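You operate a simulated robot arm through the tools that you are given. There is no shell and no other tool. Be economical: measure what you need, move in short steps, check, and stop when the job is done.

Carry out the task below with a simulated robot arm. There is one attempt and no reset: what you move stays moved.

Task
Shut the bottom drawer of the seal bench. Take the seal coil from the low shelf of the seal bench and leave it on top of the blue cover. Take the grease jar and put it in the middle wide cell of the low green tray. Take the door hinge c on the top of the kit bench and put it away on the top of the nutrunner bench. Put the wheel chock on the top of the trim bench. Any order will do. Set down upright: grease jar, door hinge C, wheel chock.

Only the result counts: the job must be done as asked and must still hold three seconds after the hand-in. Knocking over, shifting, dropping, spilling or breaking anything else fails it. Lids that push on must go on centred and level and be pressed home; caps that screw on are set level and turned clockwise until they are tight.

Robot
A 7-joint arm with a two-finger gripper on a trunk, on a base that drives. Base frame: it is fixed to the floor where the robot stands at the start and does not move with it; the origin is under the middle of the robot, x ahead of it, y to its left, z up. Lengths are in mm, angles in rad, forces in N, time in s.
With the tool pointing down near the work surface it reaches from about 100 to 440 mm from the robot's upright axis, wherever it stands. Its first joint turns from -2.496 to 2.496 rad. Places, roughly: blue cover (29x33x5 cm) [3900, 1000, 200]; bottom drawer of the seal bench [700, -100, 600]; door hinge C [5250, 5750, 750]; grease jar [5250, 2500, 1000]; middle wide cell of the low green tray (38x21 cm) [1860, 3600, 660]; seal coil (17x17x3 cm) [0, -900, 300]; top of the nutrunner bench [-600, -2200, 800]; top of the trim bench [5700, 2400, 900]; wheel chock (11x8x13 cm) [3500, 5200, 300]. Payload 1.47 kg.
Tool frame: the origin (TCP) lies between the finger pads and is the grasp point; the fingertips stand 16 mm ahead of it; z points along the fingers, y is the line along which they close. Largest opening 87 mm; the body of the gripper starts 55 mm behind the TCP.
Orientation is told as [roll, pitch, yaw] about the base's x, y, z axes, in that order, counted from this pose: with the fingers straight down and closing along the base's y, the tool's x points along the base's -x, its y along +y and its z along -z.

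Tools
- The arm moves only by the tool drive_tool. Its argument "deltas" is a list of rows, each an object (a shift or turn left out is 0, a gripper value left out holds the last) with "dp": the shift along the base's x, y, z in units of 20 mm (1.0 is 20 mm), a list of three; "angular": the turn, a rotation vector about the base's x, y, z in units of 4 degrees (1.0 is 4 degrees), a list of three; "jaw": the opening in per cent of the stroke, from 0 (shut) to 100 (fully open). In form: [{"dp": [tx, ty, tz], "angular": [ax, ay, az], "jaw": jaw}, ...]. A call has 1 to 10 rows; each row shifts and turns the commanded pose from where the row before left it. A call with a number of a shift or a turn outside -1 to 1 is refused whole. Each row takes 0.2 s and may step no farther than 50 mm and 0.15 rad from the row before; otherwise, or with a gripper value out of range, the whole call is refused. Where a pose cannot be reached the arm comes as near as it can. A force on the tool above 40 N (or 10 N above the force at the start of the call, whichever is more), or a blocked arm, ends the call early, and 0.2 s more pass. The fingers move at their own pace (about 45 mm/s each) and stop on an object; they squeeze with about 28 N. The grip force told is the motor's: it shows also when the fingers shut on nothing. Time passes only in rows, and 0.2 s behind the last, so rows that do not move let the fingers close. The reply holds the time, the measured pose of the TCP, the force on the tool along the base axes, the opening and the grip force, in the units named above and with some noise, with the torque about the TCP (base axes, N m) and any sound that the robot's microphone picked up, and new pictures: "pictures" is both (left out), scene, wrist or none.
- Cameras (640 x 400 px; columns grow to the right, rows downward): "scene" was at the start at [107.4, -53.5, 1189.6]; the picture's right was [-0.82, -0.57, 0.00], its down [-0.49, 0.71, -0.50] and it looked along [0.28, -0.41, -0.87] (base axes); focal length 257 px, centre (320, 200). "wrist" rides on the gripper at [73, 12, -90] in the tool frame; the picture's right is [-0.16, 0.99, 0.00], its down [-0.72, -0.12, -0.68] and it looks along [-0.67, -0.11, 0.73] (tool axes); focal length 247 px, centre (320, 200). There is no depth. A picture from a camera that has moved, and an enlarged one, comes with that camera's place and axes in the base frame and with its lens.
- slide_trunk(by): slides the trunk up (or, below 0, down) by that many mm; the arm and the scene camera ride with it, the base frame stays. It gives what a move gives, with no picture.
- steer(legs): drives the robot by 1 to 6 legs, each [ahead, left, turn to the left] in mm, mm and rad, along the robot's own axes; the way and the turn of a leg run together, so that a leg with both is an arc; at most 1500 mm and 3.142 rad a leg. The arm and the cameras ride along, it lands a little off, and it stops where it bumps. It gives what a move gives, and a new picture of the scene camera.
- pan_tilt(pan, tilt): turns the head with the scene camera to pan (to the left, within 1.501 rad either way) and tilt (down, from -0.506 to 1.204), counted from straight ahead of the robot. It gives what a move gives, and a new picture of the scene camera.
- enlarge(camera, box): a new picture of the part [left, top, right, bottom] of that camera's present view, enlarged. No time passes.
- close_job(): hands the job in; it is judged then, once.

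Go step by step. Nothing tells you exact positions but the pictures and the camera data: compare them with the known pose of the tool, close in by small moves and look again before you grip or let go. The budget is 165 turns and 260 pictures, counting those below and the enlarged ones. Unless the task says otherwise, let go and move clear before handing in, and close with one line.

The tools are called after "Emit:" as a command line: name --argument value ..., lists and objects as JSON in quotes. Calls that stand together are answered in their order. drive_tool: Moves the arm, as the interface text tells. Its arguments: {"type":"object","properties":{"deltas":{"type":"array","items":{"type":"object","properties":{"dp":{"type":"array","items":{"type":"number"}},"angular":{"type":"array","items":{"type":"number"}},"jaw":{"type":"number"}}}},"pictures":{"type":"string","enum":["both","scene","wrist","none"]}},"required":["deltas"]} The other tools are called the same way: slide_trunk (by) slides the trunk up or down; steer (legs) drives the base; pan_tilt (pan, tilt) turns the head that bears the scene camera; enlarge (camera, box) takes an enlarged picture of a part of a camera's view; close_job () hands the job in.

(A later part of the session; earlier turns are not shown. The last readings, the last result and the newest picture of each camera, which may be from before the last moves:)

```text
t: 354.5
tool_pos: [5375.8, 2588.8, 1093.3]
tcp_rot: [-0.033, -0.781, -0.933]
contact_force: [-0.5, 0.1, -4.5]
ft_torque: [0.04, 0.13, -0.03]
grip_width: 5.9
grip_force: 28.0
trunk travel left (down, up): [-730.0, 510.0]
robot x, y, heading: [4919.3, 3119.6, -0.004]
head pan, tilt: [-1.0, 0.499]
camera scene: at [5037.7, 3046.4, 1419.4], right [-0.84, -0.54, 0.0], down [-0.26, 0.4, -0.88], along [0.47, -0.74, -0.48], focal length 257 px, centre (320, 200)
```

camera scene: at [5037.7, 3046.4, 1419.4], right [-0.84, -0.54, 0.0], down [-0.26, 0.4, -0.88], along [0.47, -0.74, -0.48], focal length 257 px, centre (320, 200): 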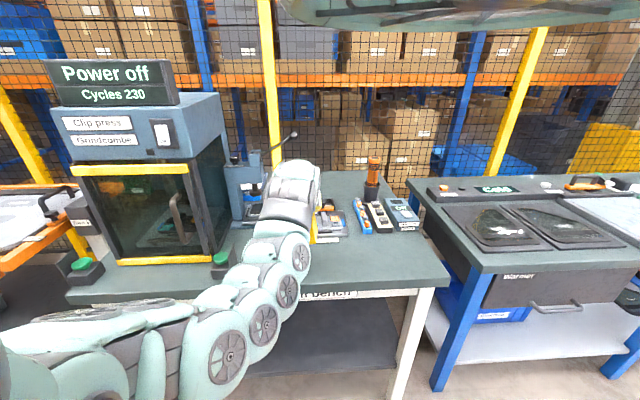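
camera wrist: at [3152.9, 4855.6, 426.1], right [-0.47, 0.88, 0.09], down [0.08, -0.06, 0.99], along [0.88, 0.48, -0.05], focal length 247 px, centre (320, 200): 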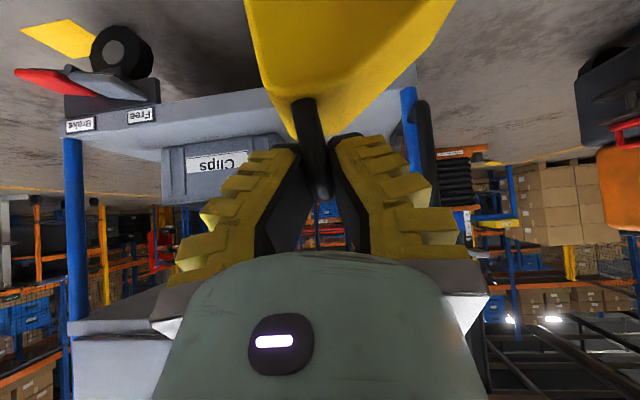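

Lined up over the clear front area. I'll nudge 26 mm in, lower most of the way, and look.

Emit:
steer --legs '[[16, -21, 0]]'

Emit:
slide_trunk --by -60

Emit:
drive_tool --deltas '[{"jaw": 0}]' --pictures "wrist"

Emit:
enlarge --camera "scene" --box '[220, 180, 420, 305]'

```text
t: 355.3
tool_pos: [5391.7, 2568.4, 1094.5]
tcp_rot: [-0.033, -0.78, -0.931]
contact_force: [-0.4, -0.6, -4.0]
ft_torque: [0.03, 0.14, -0.01]
grip_width: 6.1
grip_force: 28.4
trunk travel left (down, up): [-730.0, 510.0]
robot x, y, heading: [4936.4, 3101.1, -0.001]
head pan, tilt: [-1.0, 0.499]
camera scene: at [5053.8, 3025.6, 1419.4], right [-0.84, -0.54, 0.0], down [-0.26, 0.4, -0.88], along [0.47, -0.74, -0.48], focal length 257 px, centre (320, 200)
```

scene: 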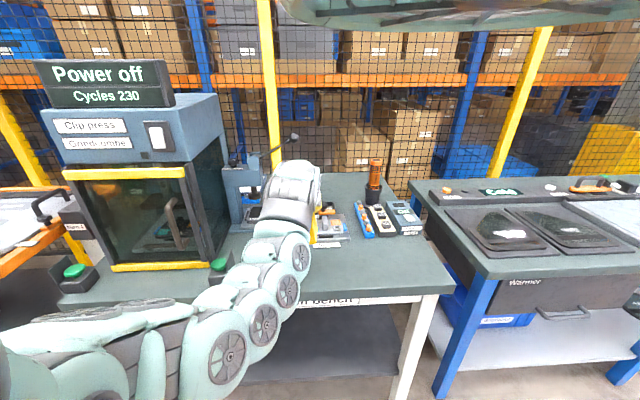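

```text
t: 356.3
tool_pos: [5390.9, 2568.8, 1033.2]
tcp_rot: [-0.032, -0.78, -0.932]
contact_force: [-0.2, -1.0, -3.7]
ft_torque: [0.03, 0.1, -0.03]
grip_width: 5.8
grip_force: 28.1
trunk travel left (down, up): [-670.0, 570.0]
robot x, y, heading: [4939.1, 3100.4, -0.001]
head pan, tilt: [-1.0, 0.499]
```

```text
t: 356.7
tool_pos: [5391.3, 2569.5, 1034.2]
tcp_rot: [-0.035, -0.778, -0.933]
contact_force: [-0.3, -0.6, -4.4]
ft_torque: [0.01, 0.1, 0.03]
grip_width: 6.1
grip_force: 28.3
trunk travel left (down, up): [-670.0, 570.0]
robot x, y, heading: [4939.0, 3104.7, -0.003]
head pan, tilt: [-1.0, 0.499]
camera wrist: at [5335.5, 2669.7, 1046.0], right [0.87, 0.48, 0.09], down [-0.05, -0.08, 0.99], along [0.49, -0.87, -0.05], focal length 247 px, centre (320, 200)
```

wrist: 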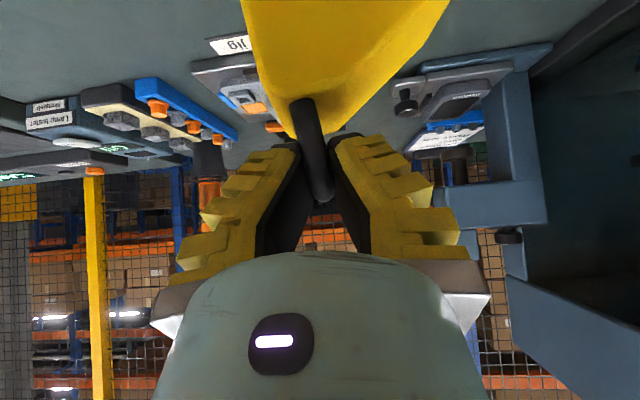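

```text
3.20 times, centred on (320, 242) of scene
camera zoom: at [5053.7, 3025.7, 1359.4], right [-0.84, -0.54, 0.0], down [-0.26, 0.4, -0.88], along [0.47, -0.74, -0.48], focal length 823 px, centre (320, 64)
```

zoom: 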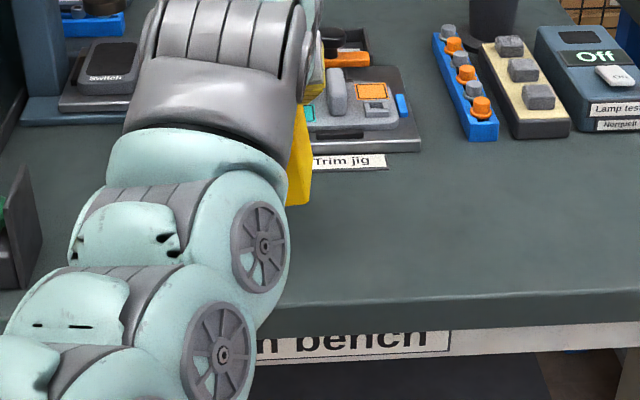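

I'll pull back 50 mm toward the free strip, then lower to contact.

Emit:
steer --legs '[[-30, 40, 0]]'

Emit:
drive_tool --deltas '[{"dp": [0, 0, -0.4]}, {"dp": [0, 0, -0.3]}, {"dp": [0, 0, -0.3]}, {"dp": [0, 0, -0.3]}, {"dp": [0, 0, -0.3]}]' --pictures "wrist"

```text
t: 357.6
tool_pos: [5361.4, 2609.8, 1032.6]
tcp_rot: [-0.033, -0.779, -0.933]
contact_force: [0.1, 0.7, -4.8]
ft_torque: [0.0, 0.12, -0.04]
grip_width: 6.0
grip_force: 28.1
trunk travel left (down, up): [-670.0, 570.0]
robot x, y, heading: [4906.1, 3140.9, 0.001]
head pan, tilt: [-1.0, 0.499]
camera scene: at [5023.9, 3066.0, 1359.3], right [-0.84, -0.54, 0.0], down [-0.26, 0.4, -0.88], along [0.47, -0.74, -0.48], focal length 257 px, centre (320, 200)
```

scene: 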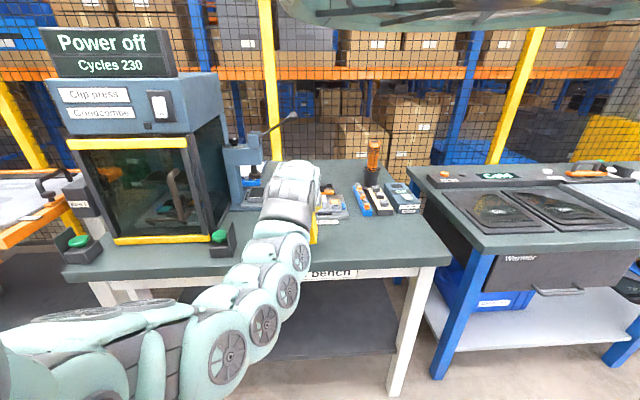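

```text
t: 358.9
tool_pos: [5363.3, 2608.9, 1000.3]
tcp_rot: [-0.032, -0.777, -0.932]
contact_force: [-0.1, 0.4, -3.9]
ft_torque: [0.03, 0.1, -0.04]
grip_width: 5.8
grip_force: 28.2
trunk travel left (down, up): [-670.0, 570.0]
robot x, y, heading: [4908.6, 3139.2, -0.001]
head pan, tilt: [-1.0, 0.499]
camera wrist: at [5305.9, 2710.0, 1013.5], right [0.87, 0.48, 0.09], down [-0.05, -0.09, 0.99], along [0.49, -0.87, -0.05], focal length 247 px, centre (320, 200)
```

wrist: 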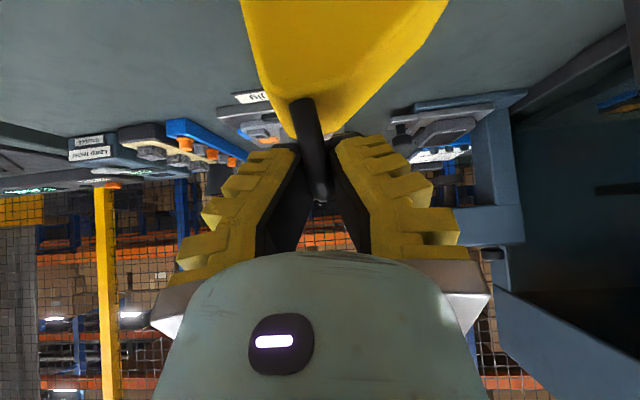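

No contact yet at TCP z 1000, so I'll continue down in small steps.

Emit:
drive_tool --deltas '[{"dp": [0, 0, -0.25]}, {"dp": [0, 0, -0.25]}, {"dp": [0, 0, -0.25]}, {"dp": [0, 0, -0.25]}, {"dp": [0, 0, -0.2]}]' --pictures "none"

```text
t: 360.1
tool_pos: [5357.8, 2604.3, 982.2]
tcp_rot: [-0.043, -0.789, -0.931]
contact_force: [-12.1, -2.1, 17.3]
ft_torque: [-0.38, -0.29, -0.26]
grip_width: 8.8
grip_force: 28.0
trunk travel left (down, up): [-670.0, 570.0]
robot x, y, heading: [4903.1, 3143.1, -0.008]
head pan, tilt: [-1.0, 0.499]
```

Emit:
drive_tool --deltas '[{"dp": [0, 0, 0.1]}]' --pictures "wrist"

Emit:
enlarge --camera "scene" --box '[240, 180, 400, 280]'

```text
t: 360.4
tool_pos: [5360.9, 2605.4, 982.3]
tcp_rot: [-0.037, -0.788, -0.93]
contact_force: [-13.4, -2.7, 17.9]
ft_torque: [-0.45, -0.31, -0.29]
grip_width: 10.1
grip_force: 28.1
trunk travel left (down, up): [-670.0, 570.0]
robot x, y, heading: [4902.2, 3143.1, 0.002]
head pan, tilt: [-1.0, 0.499]
camera wrist: at [5304.7, 2706.2, 994.2], right [0.87, 0.48, 0.08], down [-0.05, -0.08, 1.0], along [0.48, -0.87, -0.04], focal length 247 px, centre (320, 200)
```

wrist: 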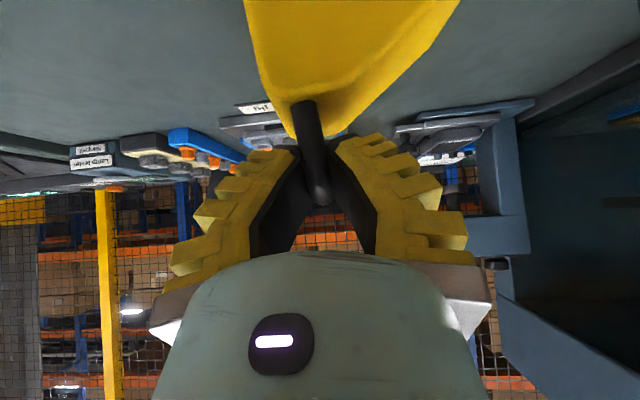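

```text
4.00 times, centred on (320, 230) of scene
camera zoom: at [5023.7, 3064.2, 1359.7], right [-0.84, -0.54, 0.0], down [-0.26, 0.4, -0.88], along [0.47, -0.74, -0.48], focal length 1028 px, centre (320, 80)
```

zoom: 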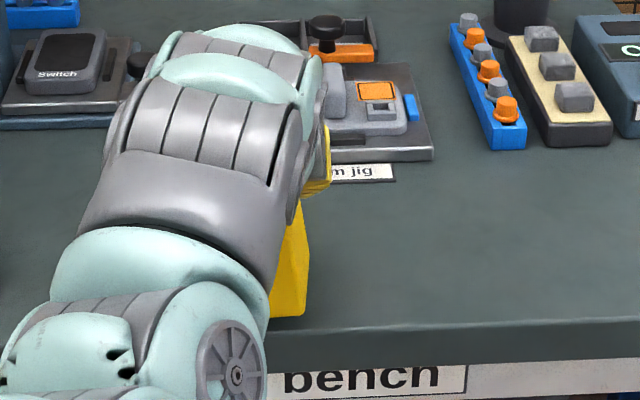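

The chock's near side is close to the table edge. I'll lift slightly, move 35 mm inward, and set it down again.

Emit:
drive_tool --deltas '[{"dp": [0, 0, 0.8]}, {"dp": [0, 0, 0.4]}, {"dp": [0.35, -0.47, 0]}, {"dp": [0.35, -0.47, 0]}, {"dp": [0.35, -0.47, 0]}, {"dp": [0, 0, -0.4]}, {"dp": [0, 0, -0.3]}, {"dp": [0, 0, -0.2]}, {"dp": [0, 0, -0.2]}]' --pictures "wrist"

```text
t: 362.4
tool_pos: [5380.9, 2576.2, 985.5]
tcp_rot: [-0.04, -0.788, -0.933]
contact_force: [-10.2, -1.6, 10.2]
ft_torque: [-0.21, -0.05, -0.09]
grip_width: 6.5
grip_force: 28.0
trunk travel left (down, up): [-670.0, 570.0]
robot x, y, heading: [4905.7, 3139.0, -0.002]
head pan, tilt: [-1.0, 0.499]
camera wrist: at [5324.3, 2677.7, 996.2], right [0.88, 0.48, 0.08], down [-0.06, -0.07, 1.0], along [0.48, -0.88, -0.04], focal length 247 px, centre (320, 200)
```

wrist: 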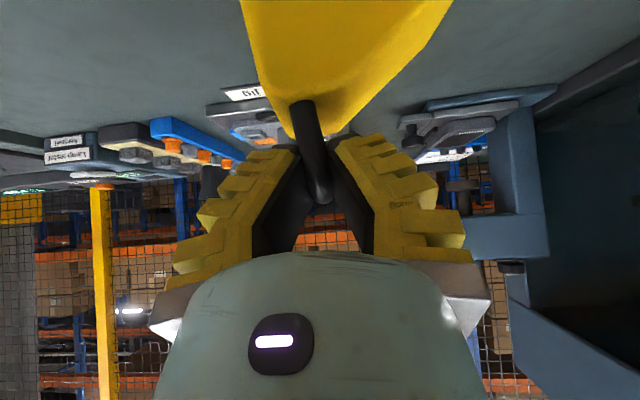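

Emit:
drive_tool --deltas '[{"dp": [0, 0, -0.15]}, {"jaw": 12}, {"jaw": 20}, {"jaw": 40}, {"jaw": 60}, {"jaw": 60}]' --pictures "wrist"

```text
t: 363.9
tool_pos: [5383.3, 2580.9, 978.2]
tcp_rot: [-0.03, -0.779, -0.933]
contact_force: [0.0, 0.5, 0.5]
ft_torque: [-0.02, 0.03, 0.01]
grip_width: 57.3
grip_force: 4.2
trunk travel left (down, up): [-670.0, 570.0]
robot x, y, heading: [4905.7, 3143.0, -0.004]
head pan, tilt: [-1.0, 0.499]
camera wrist: at [5327.3, 2681.5, 990.6], right [0.87, 0.48, 0.09], down [-0.05, -0.08, 0.99], along [0.49, -0.87, -0.05], focal length 247 px, centre (320, 200)
```

wrist: 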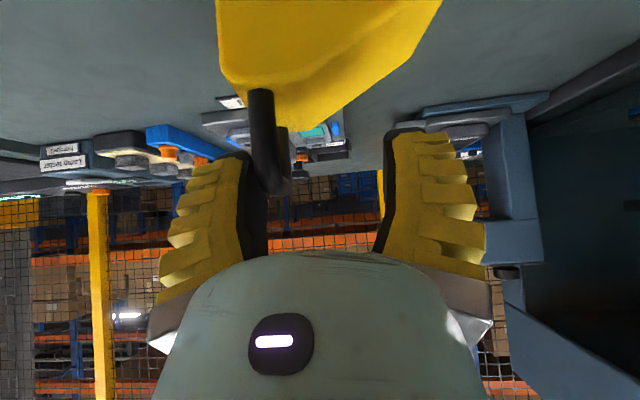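

Released, and the chock has settled flat. I'll rise and back away.

Emit:
drive_tool --deltas '[{"dp": [0.12, 0.09, 0.3]}, {"dp": [0, 0, 0.8]}, {"dp": [0, 0, 1]}, {"dp": [0, 0, 1]}, {"dp": [0, 0, 1]}]' --pictures "none"

Emit:
steer --legs '[[-240, 320, 0]]'

Emit:
enlarge --camera "scene" --box '[200, 150, 440, 300]'

```text
t: 365.1
tool_pos: [5386.0, 2582.2, 1062.3]
tcp_rot: [-0.035, -0.78, -0.931]
contact_force: [0.9, 0.0, -0.4]
ft_torque: [-0.01, 0.0, -0.02]
grip_width: 57.6
grip_force: 4.2
trunk travel left (down, up): [-670.0, 570.0]
robot x, y, heading: [4903.6, 3140.0, -0.003]
head pan, tilt: [-1.0, 0.499]
```

```text
t: 367.5
tool_pos: [5146.1, 2899.4, 1061.1]
tcp_rot: [-0.034, -0.78, -0.934]
contact_force: [0.2, 0.3, -1.0]
ft_torque: [0.04, 0.01, -0.01]
grip_width: 57.5
grip_force: 3.8
trunk travel left (down, up): [-670.0, 570.0]
robot x, y, heading: [4668.8, 3460.1, -0.004]
head pan, tilt: [-1.0, 0.499]
camera scene: at [4785.4, 3382.4, 1359.5], right [-0.84, -0.54, 0.0], down [-0.26, 0.4, -0.88], along [0.47, -0.74, -0.48], focal length 257 px, centre (320, 200)
```

scene: 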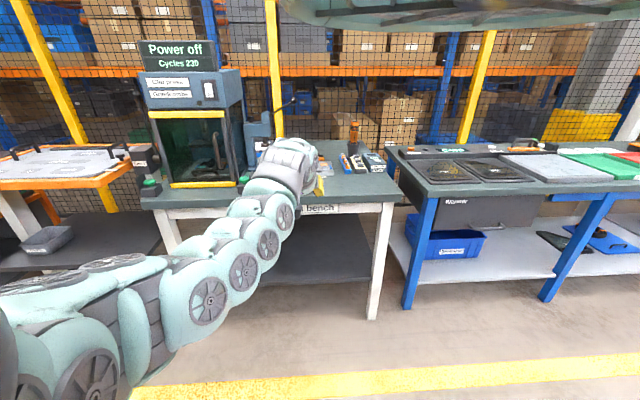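

```text
2.67 times, centred on (320, 225) of scene
camera zoom: at [4785.4, 3382.4, 1359.5], right [-0.84, -0.54, 0.0], down [-0.26, 0.4, -0.88], along [0.47, -0.74, -0.48], focal length 686 px, centre (320, 133)
```

zoom: 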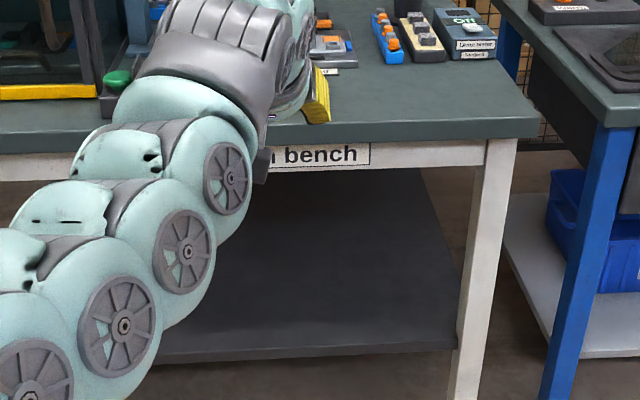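

The chock is on the trim bench. Next is the door hinge on the kit bench, so I'll turn and drive that way to look.

Emit:
steer --legs '[[0, 0, 2.06], [800, -700, 0]]'

```text
t: 377.9
tool_pos: [5172.9, 5176.2, 1061.8]
tcp_rot: [-0.033, -0.782, 1.128]
contact_force: [0.5, -0.7, -0.2]
ft_torque: [0.0, 0.0, 0.0]
grip_width: 57.2
grip_force: 3.8
trunk travel left (down, up): [-670.0, 570.0]
robot x, y, heading: [4906.3, 4493.0, 2.06]
head pan, tilt: [-1.0, 0.499]
camera scene: at [4918.1, 4630.9, 1359.5], right [0.87, -0.49, 0.0], down [-0.23, -0.42, -0.88], along [0.43, 0.77, -0.48], focal length 257 px, centre (320, 200)
```

scene: 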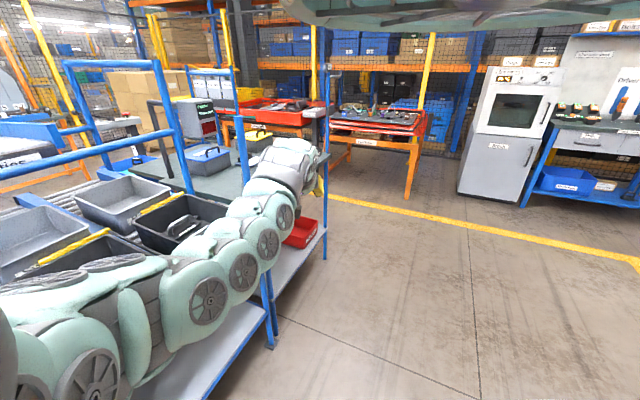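

Emit:
steer --legs '[[-420, -269, 0]]'

Emit:
enlarge --camera "scene" --box '[80, 90, 400, 290]'

```text
t: 380.9
tool_pos: [5602.4, 4932.1, 1061.0]
tcp_rot: [-0.031, -0.778, 1.137]
contact_force: [0.3, 0.7, -0.1]
ft_torque: [0.02, 0.0, -0.02]
grip_width: 57.7
grip_force: 3.6
trunk travel left (down, up): [-670.0, 570.0]
robot x, y, heading: [5338.3, 4244.1, 2.062]
head pan, tilt: [-1.0, 0.499]
camera scene: at [5348.7, 4386.1, 1359.5], right [0.87, -0.48, 0.0], down [-0.23, -0.42, -0.88], along [0.43, 0.77, -0.48], focal length 257 px, centre (320, 200)
```

scene: 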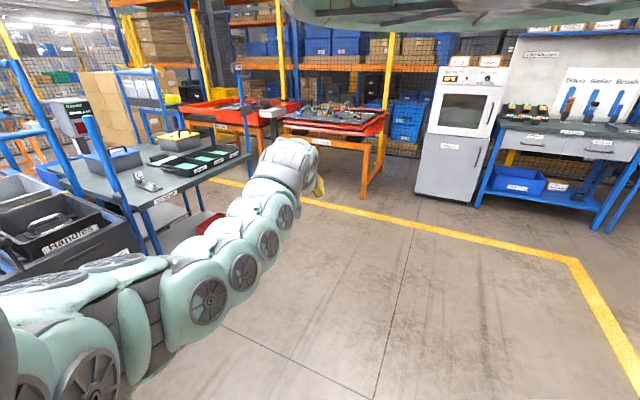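

```text
2.00 times, centred on (240, 190) of scene
camera zoom: at [5348.7, 4386.1, 1359.5], right [0.87, -0.48, 0.0], down [-0.23, -0.42, -0.88], along [0.43, 0.77, -0.48], focal length 514 px, centre (480, 220)
```

zoom: 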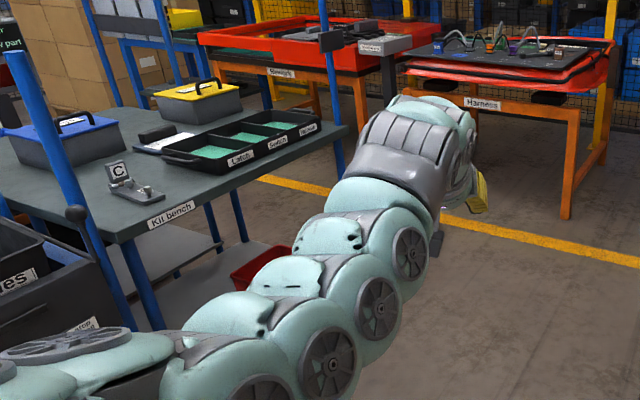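

Emit:
enlarge --camera "scene" --box '[110, 145, 210, 207]'

```text
6.40 times, centred on (160, 176) of scene
camera zoom: at [5348.7, 4386.1, 1359.5], right [0.87, -0.48, 0.0], down [-0.23, -0.42, -0.88], along [0.43, 0.77, -0.48], focal length 1645 px, centre (1344, 354)
```

zoom: 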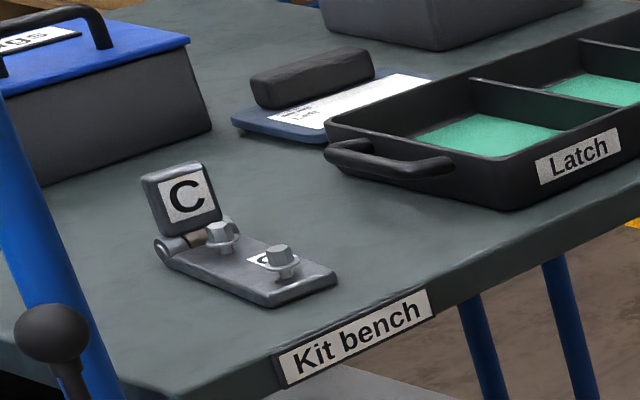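

The door hinge C lies flat on the kit bench near its front-left corner, its long axis pointing into the bench and its upright leaf at the back. I'll fold the arm to tool-down, then move in front of it.

Emit:
drive_tool --deltas '[{"dp": [-0.36, -0.93, 0], "angular": [-0.633, 0.293, 0]}, {"dp": [-0.36, -0.93, 0], "angular": [-0.633, 0.293, 0]}, {"dp": [-0.36, -0.93, 0], "angular": [-0.633, 0.293, 0]}, {"dp": [-0.36, -0.93, 0], "angular": [-0.633, 0.293, 0]}, {"dp": [-0.36, -0.93, 0], "angular": [-0.633, 0.293, 0]}, {"dp": [-0.36, -0.93, 0], "angular": [-0.633, 0.293, 0]}, {"dp": [-0.36, -0.93, 0], "angular": [-0.633, 0.293, 0]}, {"dp": [-0.36, -0.93, 0], "angular": [-0.633, 0.293, 0]}, {"dp": [-0.36, -0.93, 0], "angular": [-0.633, 0.293, 0]}, {"dp": [-0.36, -0.93, 0], "angular": [-0.633, 0.293, 0]}]' --pictures "none"

Emit:
drive_tool --deltas '[{"dp": [-0.36, -0.93, 0], "angular": [-0.633, 0.293, 0]}, {"dp": [-0.36, -0.93, 0], "angular": [-0.633, 0.293, 0]}, {"dp": [-0.36, -0.93, 0], "angular": [-0.633, 0.293, 0]}, {"dp": [-0.36, -0.93, 0], "angular": [-0.633, 0.293, 0]}, {"dp": [-0.36, -0.93, 0], "angular": [-0.633, 0.293, 0]}, {"dp": [-0.36, -0.93, 0], "angular": [-0.633, 0.293, 0]}, {"jaw": 100}, {"jaw": 100}]' --pictures "none"

Emit:
steer --legs '[[0, 0, 1.08], [-231, -1120, 0]]'

Emit:
drive_tool --deltas '[{"jaw": 100}]' --pictures "wrist"

```text
t: 383.1
tool_pos: [5526.9, 4746.8, 1056.1]
tcp_rot: [-0.033, -0.297, 1.138]
contact_force: [0.0, 0.5, 0.8]
ft_torque: [-0.02, -0.01, -0.01]
grip_width: 57.2
grip_force: 3.5
out of reach, approached as far as the arm can: row 10
trunk travel left (down, up): [-670.0, 570.0]
robot x, y, heading: [5335.5, 4244.2, 2.061]
head pan, tilt: [-1.0, 0.499]
```

```text
t: 384.9
tool_pos: [5481.6, 4716.1, 975.5]
tcp_rot: [-0.034, -0.081, 1.136]
contact_force: [0.2, 0.1, -0.2]
ft_torque: [-0.03, 0.01, 0.02]
grip_width: 87.0
grip_force: 0.2
out of reach, approached as far as the arm can: row 1, 2, 3, 4, 5, 6
trunk travel left (down, up): [-670.0, 570.0]
robot x, y, heading: [5339.1, 4245.4, 2.068]
head pan, tilt: [-1.0, 0.499]
```

```text
t: 392.2
tool_pos: [5188.2, 5536.1, 972.1]
tcp_rot: [-0.022, -0.056, 2.24]
contact_force: [1.7, -0.6, 0.3]
ft_torque: [-0.01, 0.04, -0.01]
grip_width: 86.1
grip_force: 0.0
trunk travel left (down, up): [-670.0, 570.0]
robot x, y, heading: [5536.9, 5191.0, -3.141]
head pan, tilt: [-1.0, 0.499]
stopped in leg 2: the force on the tool passed its limit at 50 N (the readings are from after the stop); the commanded pose is now the measured one
camera scene: at [5418.0, 5271.0, 1359.5], right [0.84, 0.54, 0.0], down [0.26, -0.4, -0.88], along [-0.47, 0.74, -0.48], focal length 257 px, centre (320, 200)
```

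scene: 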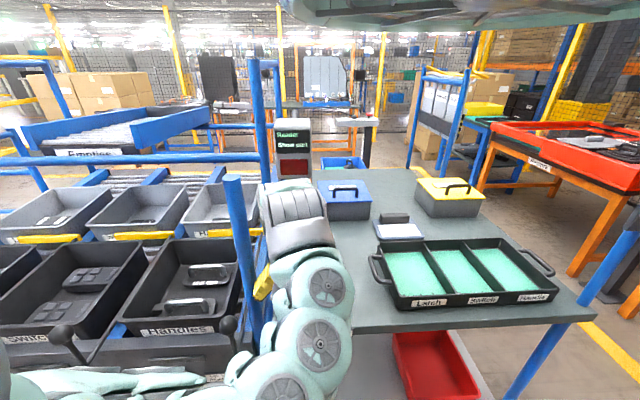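

```text
t: 392.6
tool_pos: [5188.2, 5536.6, 971.1]
tcp_rot: [-0.022, -0.056, 2.24]
contact_force: [3.6, 1.1, -0.1]
ft_torque: [-0.02, 0.06, 0.07]
grip_width: 85.7
grip_force: 0.0
trunk travel left (down, up): [-670.0, 570.0]
robot x, y, heading: [5534.9, 5195.3, -3.143]
head pan, tilt: [-1.0, 0.499]
camera wrist: at [5226.4, 5466.8, 1057.2], right [-0.87, -0.49, -0.01], down [-0.35, 0.6, 0.72], along [-0.34, 0.63, -0.69], focal length 247 px, centre (320, 200)
```

wrist: 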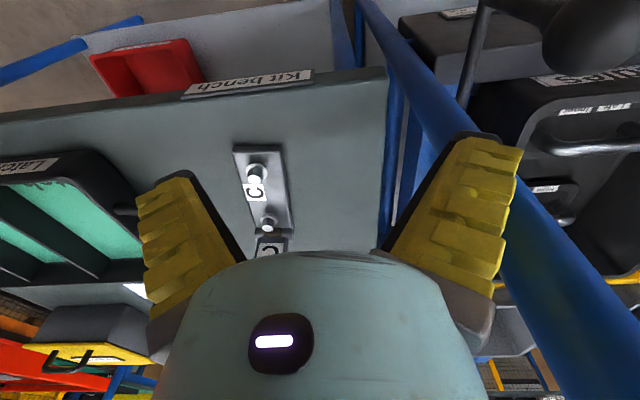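

The open finger brushed the neighbouring rack's post. I'll back off sideways and take a fresh look.

Emit:
steer --legs '[[-88, -66, 0]]'

Emit:
drive_tool --deltas '[{"dp": [0.6, -0.8, 0]}, {"dp": [0.6, -0.8, 0], "angular": [-0.82, -0.25, 0]}, {"jaw": 75}]' --pictures "wrist"

```text
t: 393.8
tool_pos: [5275.5, 5602.4, 973.3]
tcp_rot: [-0.022, -0.057, 2.239]
contact_force: [-0.2, 1.1, -0.6]
ft_torque: [-0.01, 0.01, 0.02]
grip_width: 87.0
grip_force: 0.0
trunk travel left (down, up): [-670.0, 570.0]
robot x, y, heading: [5624.7, 5256.1, -3.141]
head pan, tilt: [-1.0, 0.499]
camera scene: at [5505.4, 5337.3, 1359.5], right [0.84, 0.54, 0.0], down [0.26, -0.4, -0.88], along [-0.47, 0.74, -0.48], focal length 257 px, centre (320, 200)
```

scene: 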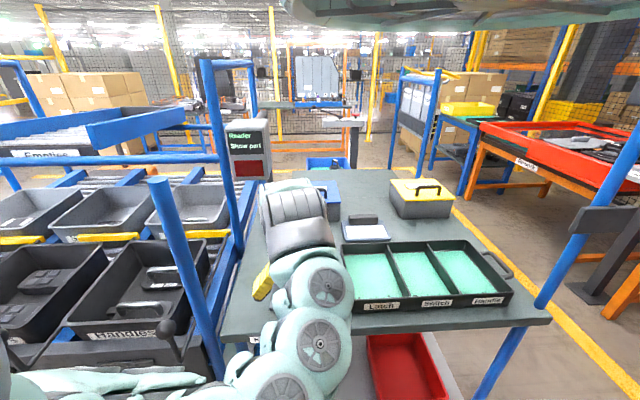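

```text
t: 394.6
tool_pos: [5299.1, 5566.3, 952.5]
tcp_rot: [0.002, -0.005, 2.241]
contact_force: [0.2, 0.0, -0.4]
ft_torque: [-0.01, 0.04, -0.03]
grip_width: 69.4
grip_force: 2.6
out of reach, approached as far as the arm can: row 1, 2
trunk travel left (down, up): [-670.0, 570.0]
robot x, y, heading: [5623.8, 5261.9, -3.144]
head pan, tilt: [-1.0, 0.499]
camera wrist: at [5335.7, 5501.3, 1042.1], right [-0.87, -0.49, 0.0], down [-0.35, 0.64, 0.68], along [-0.34, 0.6, -0.73], focal length 247 px, centre (320, 200)
```

wrist: 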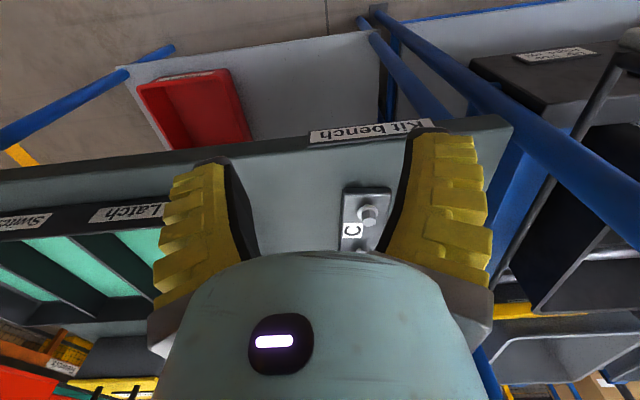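

By triangulation the bolts are at (5208, 5631) and (5170, 5702) with tops z≈875, so the table is at z≈848. I'll line up over the plate's middle at (5189, 5667) and turn the tool to match its axis.

Emit:
steer --legs '[[82, -63, 0]]'

Emit:
drive_tool --deltas '[{"angular": [0, 0, -0.9], "jaw": 100}, {"angular": [0, 0, -0.9]}, {"angular": [0, 0, -0.8]}]' --pictures "wrist"

```text
t: 395.8
tool_pos: [5216.0, 5627.9, 952.9]
tcp_rot: [0.002, -0.005, 2.24]
contact_force: [0.6, -0.5, -0.1]
ft_torque: [-0.01, 0.05, -0.01]
grip_width: 69.3
grip_force: 3.4
trunk travel left (down, up): [-670.0, 570.0]
robot x, y, heading: [5542.9, 5319.1, -3.14]
head pan, tilt: [-1.0, 0.499]
camera scene: at [5422.7, 5399.9, 1359.5], right [0.84, 0.54, 0.0], down [0.26, -0.4, -0.88], along [-0.47, 0.74, -0.48], focal length 257 px, centre (320, 200)
```

scene: 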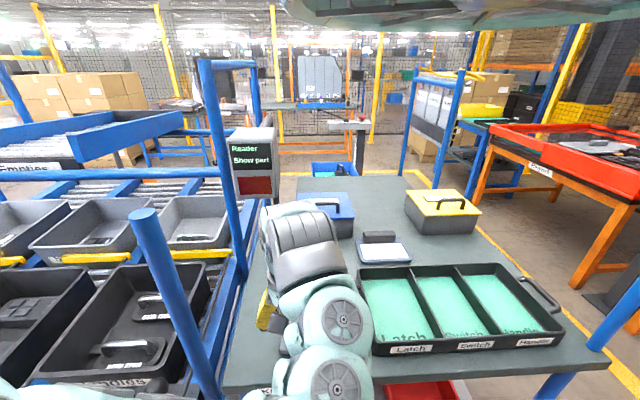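

```text
t: 396.6
tool_pos: [5216.5, 5628.0, 952.6]
tcp_rot: [0.004, -0.006, 2.057]
contact_force: [0.2, 0.4, 0.0]
ft_torque: [-0.03, 0.01, -0.02]
grip_width: 86.8
grip_force: 0.0
trunk travel left (down, up): [-670.0, 570.0]
robot x, y, heading: [5545.3, 5324.3, -3.144]
head pan, tilt: [-1.0, 0.499]
camera wrist: at [5240.7, 5558.4, 1042.1], right [-0.95, -0.32, 0.0], down [-0.23, 0.69, 0.68], along [-0.22, 0.65, -0.73], focal length 247 px, centre (320, 200)
```

wrist: 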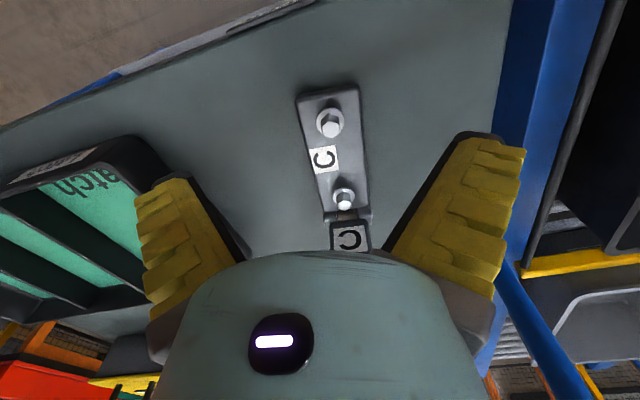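

Emit:
steer --legs '[[28, -39, 0]]'

Emit:
slide_trunk --by -55

Emit:
drive_tool --deltas '[{"angular": [0, 0, 0.5], "jaw": 85}]' --pictures "wrist"

```text
t: 397.5
tool_pos: [5189.1, 5667.5, 952.5]
tcp_rot: [0.001, -0.005, 2.058]
contact_force: [0.9, 0.6, -0.4]
ft_torque: [0.01, 0.01, 0.01]
grip_width: 87.0
grip_force: 0.1
trunk travel left (down, up): [-670.0, 570.0]
robot x, y, heading: [5517.7, 5362.6, -3.146]
head pan, tilt: [-1.0, 0.499]
camera scene: at [5394.8, 5439.0, 1359.5], right [0.84, 0.54, 0.0], down [0.26, -0.4, -0.88], along [-0.47, 0.74, -0.48], focal length 257 px, centre (320, 200)
```

scene: 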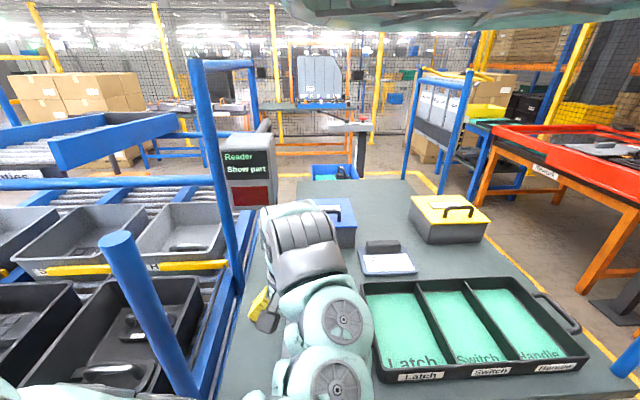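

```text
t: 398.4
tool_pos: [5188.6, 5668.0, 897.4]
tcp_rot: [0.001, -0.004, 2.057]
contact_force: [0.3, -0.2, 0.5]
ft_torque: [0.01, 0.0, -0.03]
grip_width: 87.0
grip_force: 0.1
trunk travel left (down, up): [-615.0, 625.0]
robot x, y, heading: [5515.8, 5360.1, -3.141]
head pan, tilt: [-1.0, 0.499]
```

```text
t: 398.9
tool_pos: [5189.2, 5667.9, 897.0]
tcp_rot: [0.002, -0.007, 2.094]
contact_force: [0.3, -0.5, -0.5]
ft_torque: [-0.01, -0.01, -0.02]
grip_width: 76.9
grip_force: 2.1
trunk travel left (down, up): [-615.0, 625.0]
robot x, y, heading: [5511.4, 5358.6, -3.141]
head pan, tilt: [-1.0, 0.499]
camera wrist: at [5215.5, 5598.4, 987.2], right [-0.93, -0.36, 0.0], down [-0.26, 0.68, 0.68], along [-0.25, 0.64, -0.73], focal length 247 px, centre (320, 200)
```

wrist: 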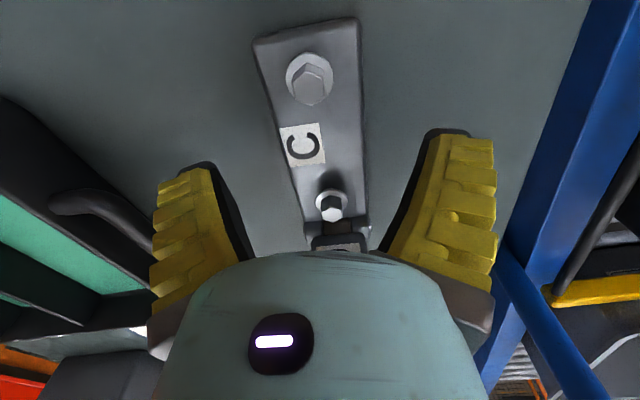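

Emit:
drive_tool --deltas '[{"dp": [-0.22, -0.09, -0.3]}, {"dp": [0, 0, -0.4]}, {"dp": [0, 0, -0.4]}, {"dp": [0, 0, -0.25]}]' --pictures "wrist"

```text
t: 399.9
tool_pos: [5183.7, 5666.8, 870.8]
tcp_rot: [0.002, -0.004, 2.093]
contact_force: [-0.3, -0.4, -1.1]
ft_torque: [-0.03, 0.02, 0.02]
grip_width: 76.8
grip_force: 1.9
trunk travel left (down, up): [-615.0, 625.0]
robot x, y, heading: [5516.0, 5360.9, -3.139]
head pan, tilt: [-1.0, 0.499]
camera wrist: at [5211.1, 5596.8, 960.1], right [-0.93, -0.36, 0.0], down [-0.26, 0.68, 0.68], along [-0.25, 0.64, -0.73], focal length 247 px, centre (320, 200)
```

wrist: 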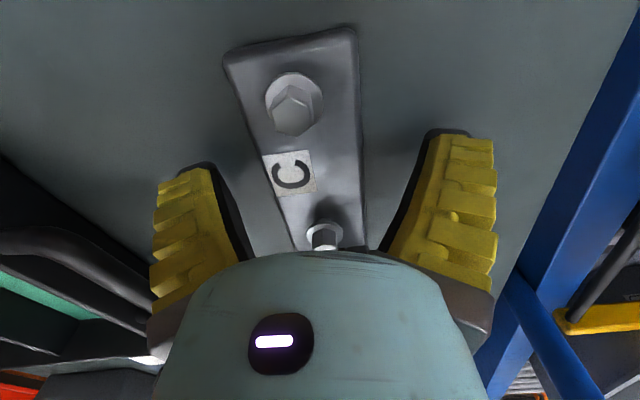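

Emit:
drive_tool --deltas '[{"dp": [0, 0, -0.2]}, {"dp": [0, 0, -0.15]}, {"dp": [0, 0, -0.15]}, {"dp": [0, 0, -0.15]}]' --pictures "none"

```text
t: 400.9
tool_pos: [5183.1, 5665.7, 858.8]
tcp_rot: [0.003, -0.005, 2.093]
contact_force: [-1.8, -6.4, 13.4]
ft_torque: [0.27, -0.63, -0.3]
grip_width: 79.9
grip_force: 4.0
trunk travel left (down, up): [-615.0, 625.0]
robot x, y, heading: [5513.5, 5364.0, -3.147]
head pan, tilt: [-1.0, 0.499]
```

Emit:
drive_tool --deltas '[{"dp": [0, 0, 0.2], "jaw": 70}, {"jaw": 55}, {"jaw": 40}, {"jaw": 40}, {"jaw": 35}]' --pictures "wrist"

```text
t: 402.1
tool_pos: [5183.1, 5666.4, 862.9]
tcp_rot: [0.003, -0.007, 2.091]
contact_force: [8.9, -9.3, 36.7]
ft_torque: [-0.08, -0.34, -0.05]
grip_width: 53.6
grip_force: 29.8
trunk travel left (down, up): [-615.0, 625.0]
robot x, y, heading: [5512.3, 5364.1, -3.142]
head pan, tilt: [-1.0, 0.499]
camera wrist: at [5210.8, 5597.3, 952.0], right [-0.93, -0.36, 0.0], down [-0.26, 0.68, 0.68], along [-0.24, 0.64, -0.73], focal length 247 px, centre (320, 200)
```

wrist: 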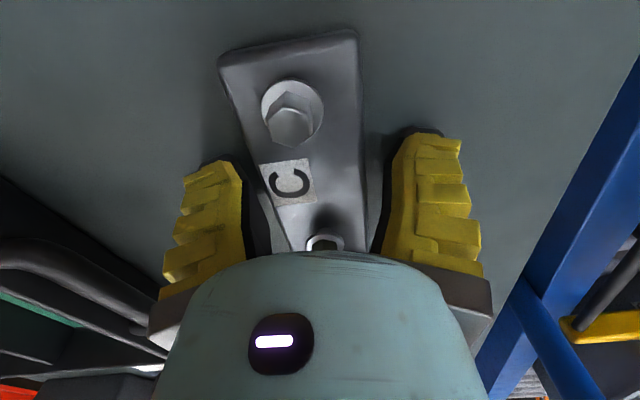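

Gripped at 53.6 mm. I'll lift gently.

Emit:
drive_tool --deltas '[{"dp": [0, 0, 0.4]}, {"dp": [0, 0, 0.5]}, {"dp": [0, 0, 0.5]}, {"dp": [0, 0, 0.5]}]' --pictures "wrist"

```text
t: 403.1
tool_pos: [5184.9, 5665.1, 898.7]
tcp_rot: [0.004, -0.007, 2.092]
contact_force: [0.1, 0.2, -5.5]
ft_torque: [-0.13, -0.07, -0.01]
grip_width: 45.6
grip_force: 27.7
trunk travel left (down, up): [-615.0, 625.0]
robot x, y, heading: [5512.9, 5359.7, -3.144]
head pan, tilt: [-1.0, 0.499]
camera wrist: at [5211.6, 5595.9, 987.9], right [-0.93, -0.36, 0.0], down [-0.26, 0.68, 0.68], along [-0.25, 0.64, -0.73], focal length 247 px, centre (320, 200)
```

wrist: 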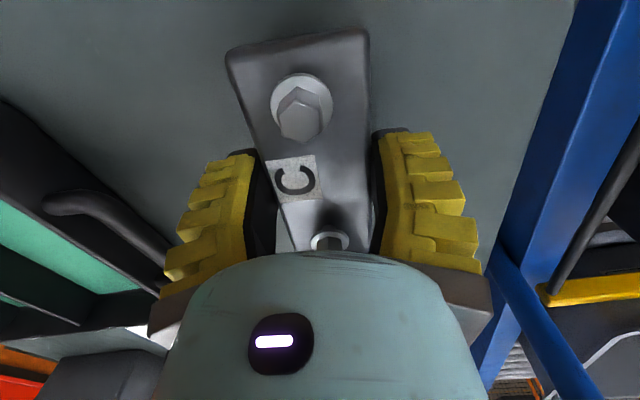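

The hinge is held firmly at about 5.5 N. I'll raise, back out, and travel down the aisle to the nutrunner bench.

Emit:
slide_trunk --by 120

Emit:
steer --legs '[[-432, 576, 0], [0, 0, 1.62]]'

```text
t: 404.6
tool_pos: [5185.2, 5665.6, 1019.0]
tcp_rot: [0.003, -0.008, 2.092]
contact_force: [-0.4, 0.9, -4.9]
ft_torque: [-0.15, -0.12, -0.01]
grip_width: 45.8
grip_force: 28.1
trunk travel left (down, up): [-735.0, 505.0]
robot x, y, heading: [5517.7, 5361.9, -3.141]
head pan, tilt: [-1.0, 0.499]
```

```text
t: 412.4
tool_pos: [5657.2, 4444.4, 1018.7]
tcp_rot: [0.004, -0.008, -2.575]
contact_force: [0.2, 1.2, -4.6]
ft_torque: [0.07, -0.17, -0.01]
grip_width: 45.5
grip_force: 27.9
trunk travel left (down, up): [-735.0, 505.0]
robot x, y, heading: [5947.6, 4790.7, -1.526]
head pan, tilt: [-1.0, 0.499]
camera scene: at [5875.2, 4667.5, 1424.4], right [-0.58, 0.82, 0.0], down [0.39, 0.28, -0.88], along [-0.72, -0.51, -0.48], focal length 257 px, centre (320, 200)
```

scene: 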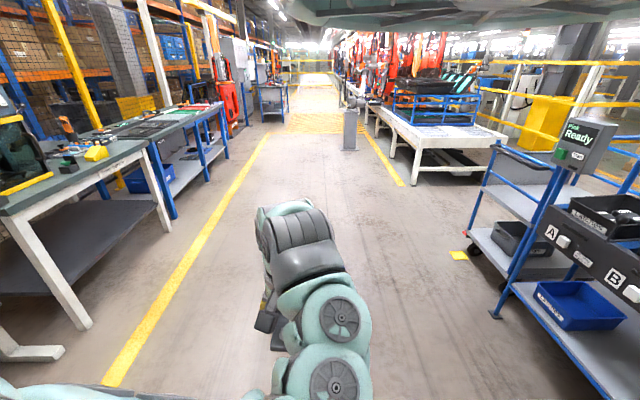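

The chock shows on the trim bench to the left and the aisle is clear. I'll check it quickly and drive on.

Emit:
enlarge --camera "scene" --box '[40, 110, 160, 185]'

Emit:
steer --legs '[[828, -1227, 0], [828, -1227, 0], [828, -1227, 0], [828, -1227, 0], [828, -1227, 0]]'

```text
5.33 times, centred on (100, 148) of scene
camera zoom: at [5875.2, 4667.5, 1424.4], right [-0.58, 0.82, 0.0], down [0.39, 0.28, -0.88], along [-0.72, -0.51, -0.48], focal length 1371 px, centre (1493, 480)
```

zoom: 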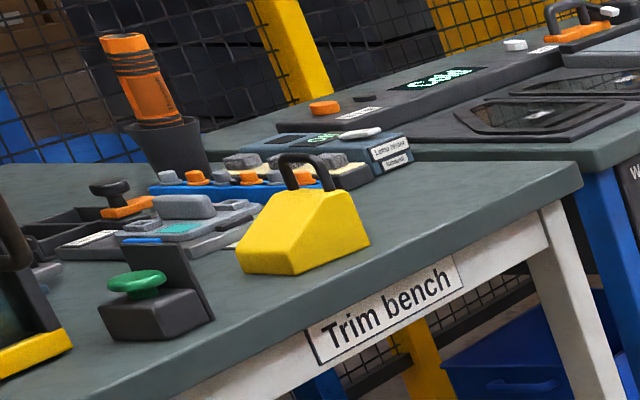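

```text
t: 447.6
tool_pos: [-268.5, -40.9, 1019.4]
tcp_rot: [0.005, -0.005, -2.581]
contact_force: [0.2, 0.4, -4.4]
ft_torque: [0.09, -0.12, 0.0]
grip_width: 43.5
grip_force: 28.0
trunk travel left (down, up): [-735.0, 505.0]
robot x, y, heading: [24.3, 299.6, -1.534]
head pan, tilt: [-1.0, 0.499]
camera scene: at [-49.7, 180.1, 1424.4], right [-0.57, 0.82, 0.0], down [0.39, 0.27, -0.88], along [-0.72, -0.5, -0.48], focal length 257 px, centre (320, 200)
```

scene: 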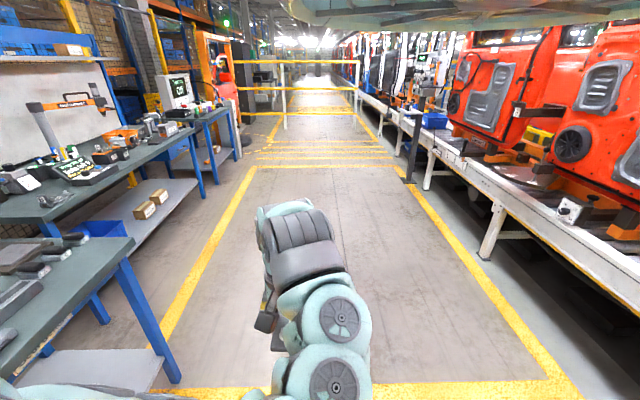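

The chock stands upright. The next bench, with the orange tools, should be the nutrunner bench, so I'll go and face it.

Emit:
steer --legs '[[826, -1191, 0], [0, 0, 1.534], [25, -600, 0]]'

Emit:
enlarge --camera "scene" --box '[100, 120, 540, 320]'

```text
t: 461.6
tool_pos: [-776.0, -1478.1, 1018.6]
tcp_rot: [0.005, -0.005, -1.042]
contact_force: [-0.6, -0.6, -4.6]
ft_torque: [0.11, 0.03, 0.03]
grip_width: 42.3
grip_force: 27.9
trunk travel left (down, up): [-735.0, 505.0]
robot x, y, heading: [-1108.2, -1174.6, 0.002]
head pan, tilt: [-1.0, 0.499]
camera scene: at [-988.8, -1250.8, 1424.4], right [-0.84, -0.55, 0.0], down [-0.26, 0.4, -0.88], along [0.48, -0.74, -0.48], focal length 257 px, centre (320, 200)
```

scene: 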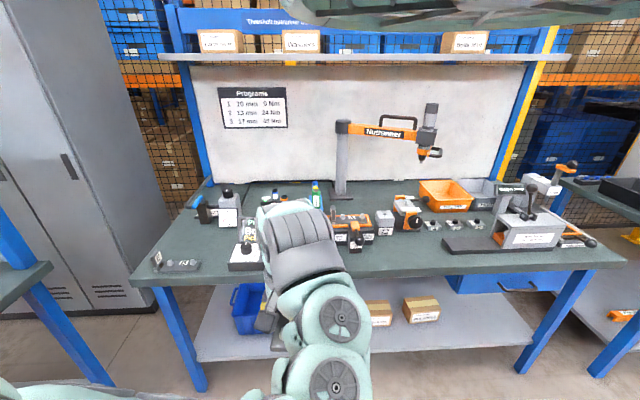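

```text
1.45 times, centred on (320, 220) of scene
camera zoom: at [-988.8, -1250.8, 1424.4], right [-0.84, -0.55, 0.0], down [-0.26, 0.4, -0.88], along [0.48, -0.74, -0.48], focal length 374 px, centre (320, 171)
```

zoom: 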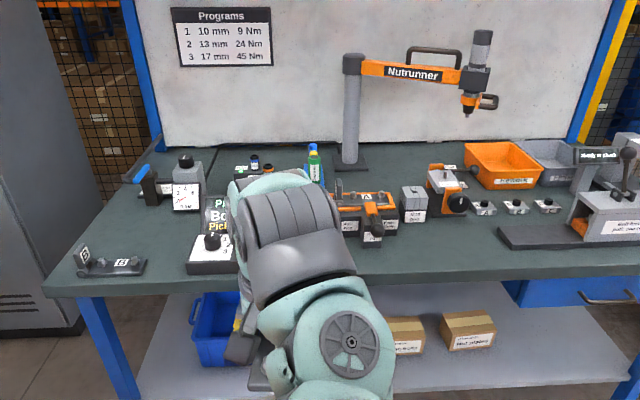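

This is the nutrunner bench (a hinge B is already at its left end). There's a clear front area at about T≈-1910, n≈-1120, right of the orange jigs, so I'll move in front of it and check with the wrist camera.

Emit:
steer --legs '[[-322, -241, 0], [186, -248, 0]]'

Emit:
drive_tool --deltas '[{"jaw": 30}]' --pictures "wrist"

```text
t: 465.8
tool_pos: [-910.1, -1964.9, 1017.9]
tcp_rot: [0.003, -0.007, -1.044]
contact_force: [-0.2, 0.1, -5.1]
ft_torque: [0.12, 0.08, 0.0]
grip_width: 41.8
grip_force: 28.0
trunk travel left (down, up): [-735.0, 505.0]
robot x, y, heading: [-1239.0, -1666.6, 0.005]
head pan, tilt: [-1.0, 0.499]
camera scene: at [-1121.2, -1737.4, 1424.4], right [-0.84, -0.54, 0.0], down [-0.26, 0.4, -0.88], along [0.48, -0.74, -0.48], focal length 257 px, centre (320, 200)
```

scene: 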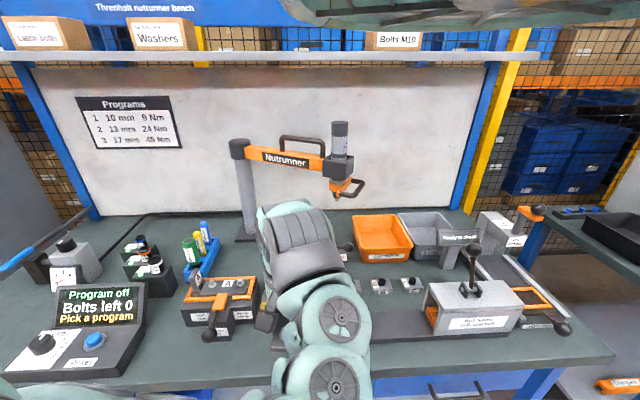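

```text
t: 466.2
tool_pos: [-909.2, -1966.1, 1018.8]
tcp_rot: [0.002, -0.006, -1.046]
contact_force: [-0.5, 0.7, -5.9]
ft_torque: [0.12, 0.05, 0.01]
grip_width: 41.9
grip_force: 28.5
trunk travel left (down, up): [-735.0, 505.0]
robot x, y, heading: [-1242.1, -1662.4, 0.01]
head pan, tilt: [-1.0, 0.499]
camera wrist: at [-936.2, -1895.9, 1107.7], right [0.93, 0.36, 0.0], down [0.26, -0.68, 0.68], along [0.25, -0.64, -0.73], focal length 247 px, centre (320, 200)
```

wrist: 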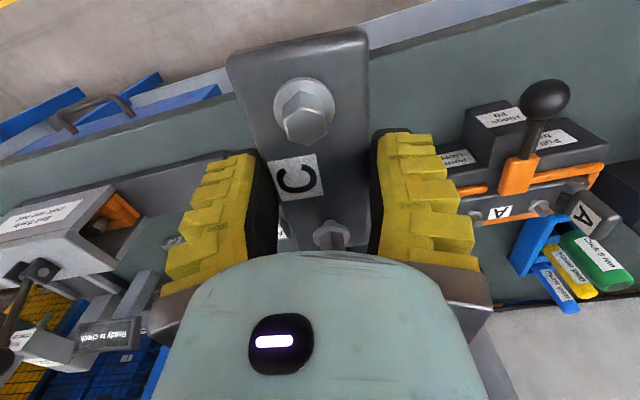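

Emit:
steer --legs '[[55, -87, 0]]'

Emit:
slide_trunk --by -115

Emit:
drive_tool --deltas '[{"jaw": 30}]' --pictures "wrist"

```text
t: 467.3
tool_pos: [-853.8, -2052.3, 1018.7]
tcp_rot: [0.004, -0.007, -1.045]
contact_force: [0.3, -0.5, -4.9]
ft_torque: [0.11, 0.08, 0.01]
grip_width: 41.5
grip_force: 28.0
trunk travel left (down, up): [-735.0, 505.0]
robot x, y, heading: [-1186.3, -1752.2, 0.008]
head pan, tilt: [-1.0, 0.499]
camera scene: at [-1065.7, -1824.2, 1424.4], right [-0.84, -0.54, 0.0], down [-0.26, 0.4, -0.88], along [0.48, -0.74, -0.48], focal length 257 px, centre (320, 200)
```

scene: 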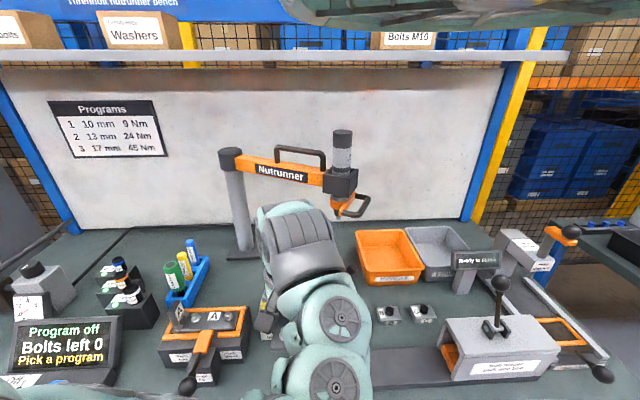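

```text
t: 468.8
tool_pos: [-853.5, -2052.6, 903.1]
tcp_rot: [0.003, -0.007, -1.045]
contact_force: [0.0, 0.3, 0.8]
ft_torque: [-0.01, -0.01, 0.03]
grip_width: 32.4
grip_force: 5.3
trunk travel left (down, up): [-620.0, 620.0]
robot x, y, heading: [-1187.5, -1748.2, 0.003]
head pan, tilt: [-1.0, 0.499]
```

```text
t: 469.2
tool_pos: [-853.1, -2052.3, 903.4]
tcp_rot: [0.003, -0.007, -1.046]
contact_force: [0.2, 0.5, 0.5]
ft_torque: [-0.01, -0.02, 0.0]
grip_width: 32.3
grip_force: 4.7
trunk travel left (down, up): [-620.0, 620.0]
robot x, y, heading: [-1183.2, -1748.8, 0.0]
head pan, tilt: [-1.0, 0.499]
camera wrist: at [-880.3, -1983.0, 993.0], right [0.93, 0.36, 0.0], down [0.26, -0.68, 0.69], along [0.25, -0.64, -0.73], focal length 247 px, centre (320, 200)
```

wrist: 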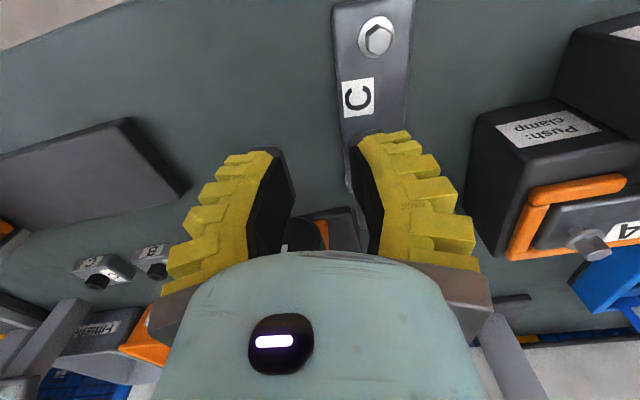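

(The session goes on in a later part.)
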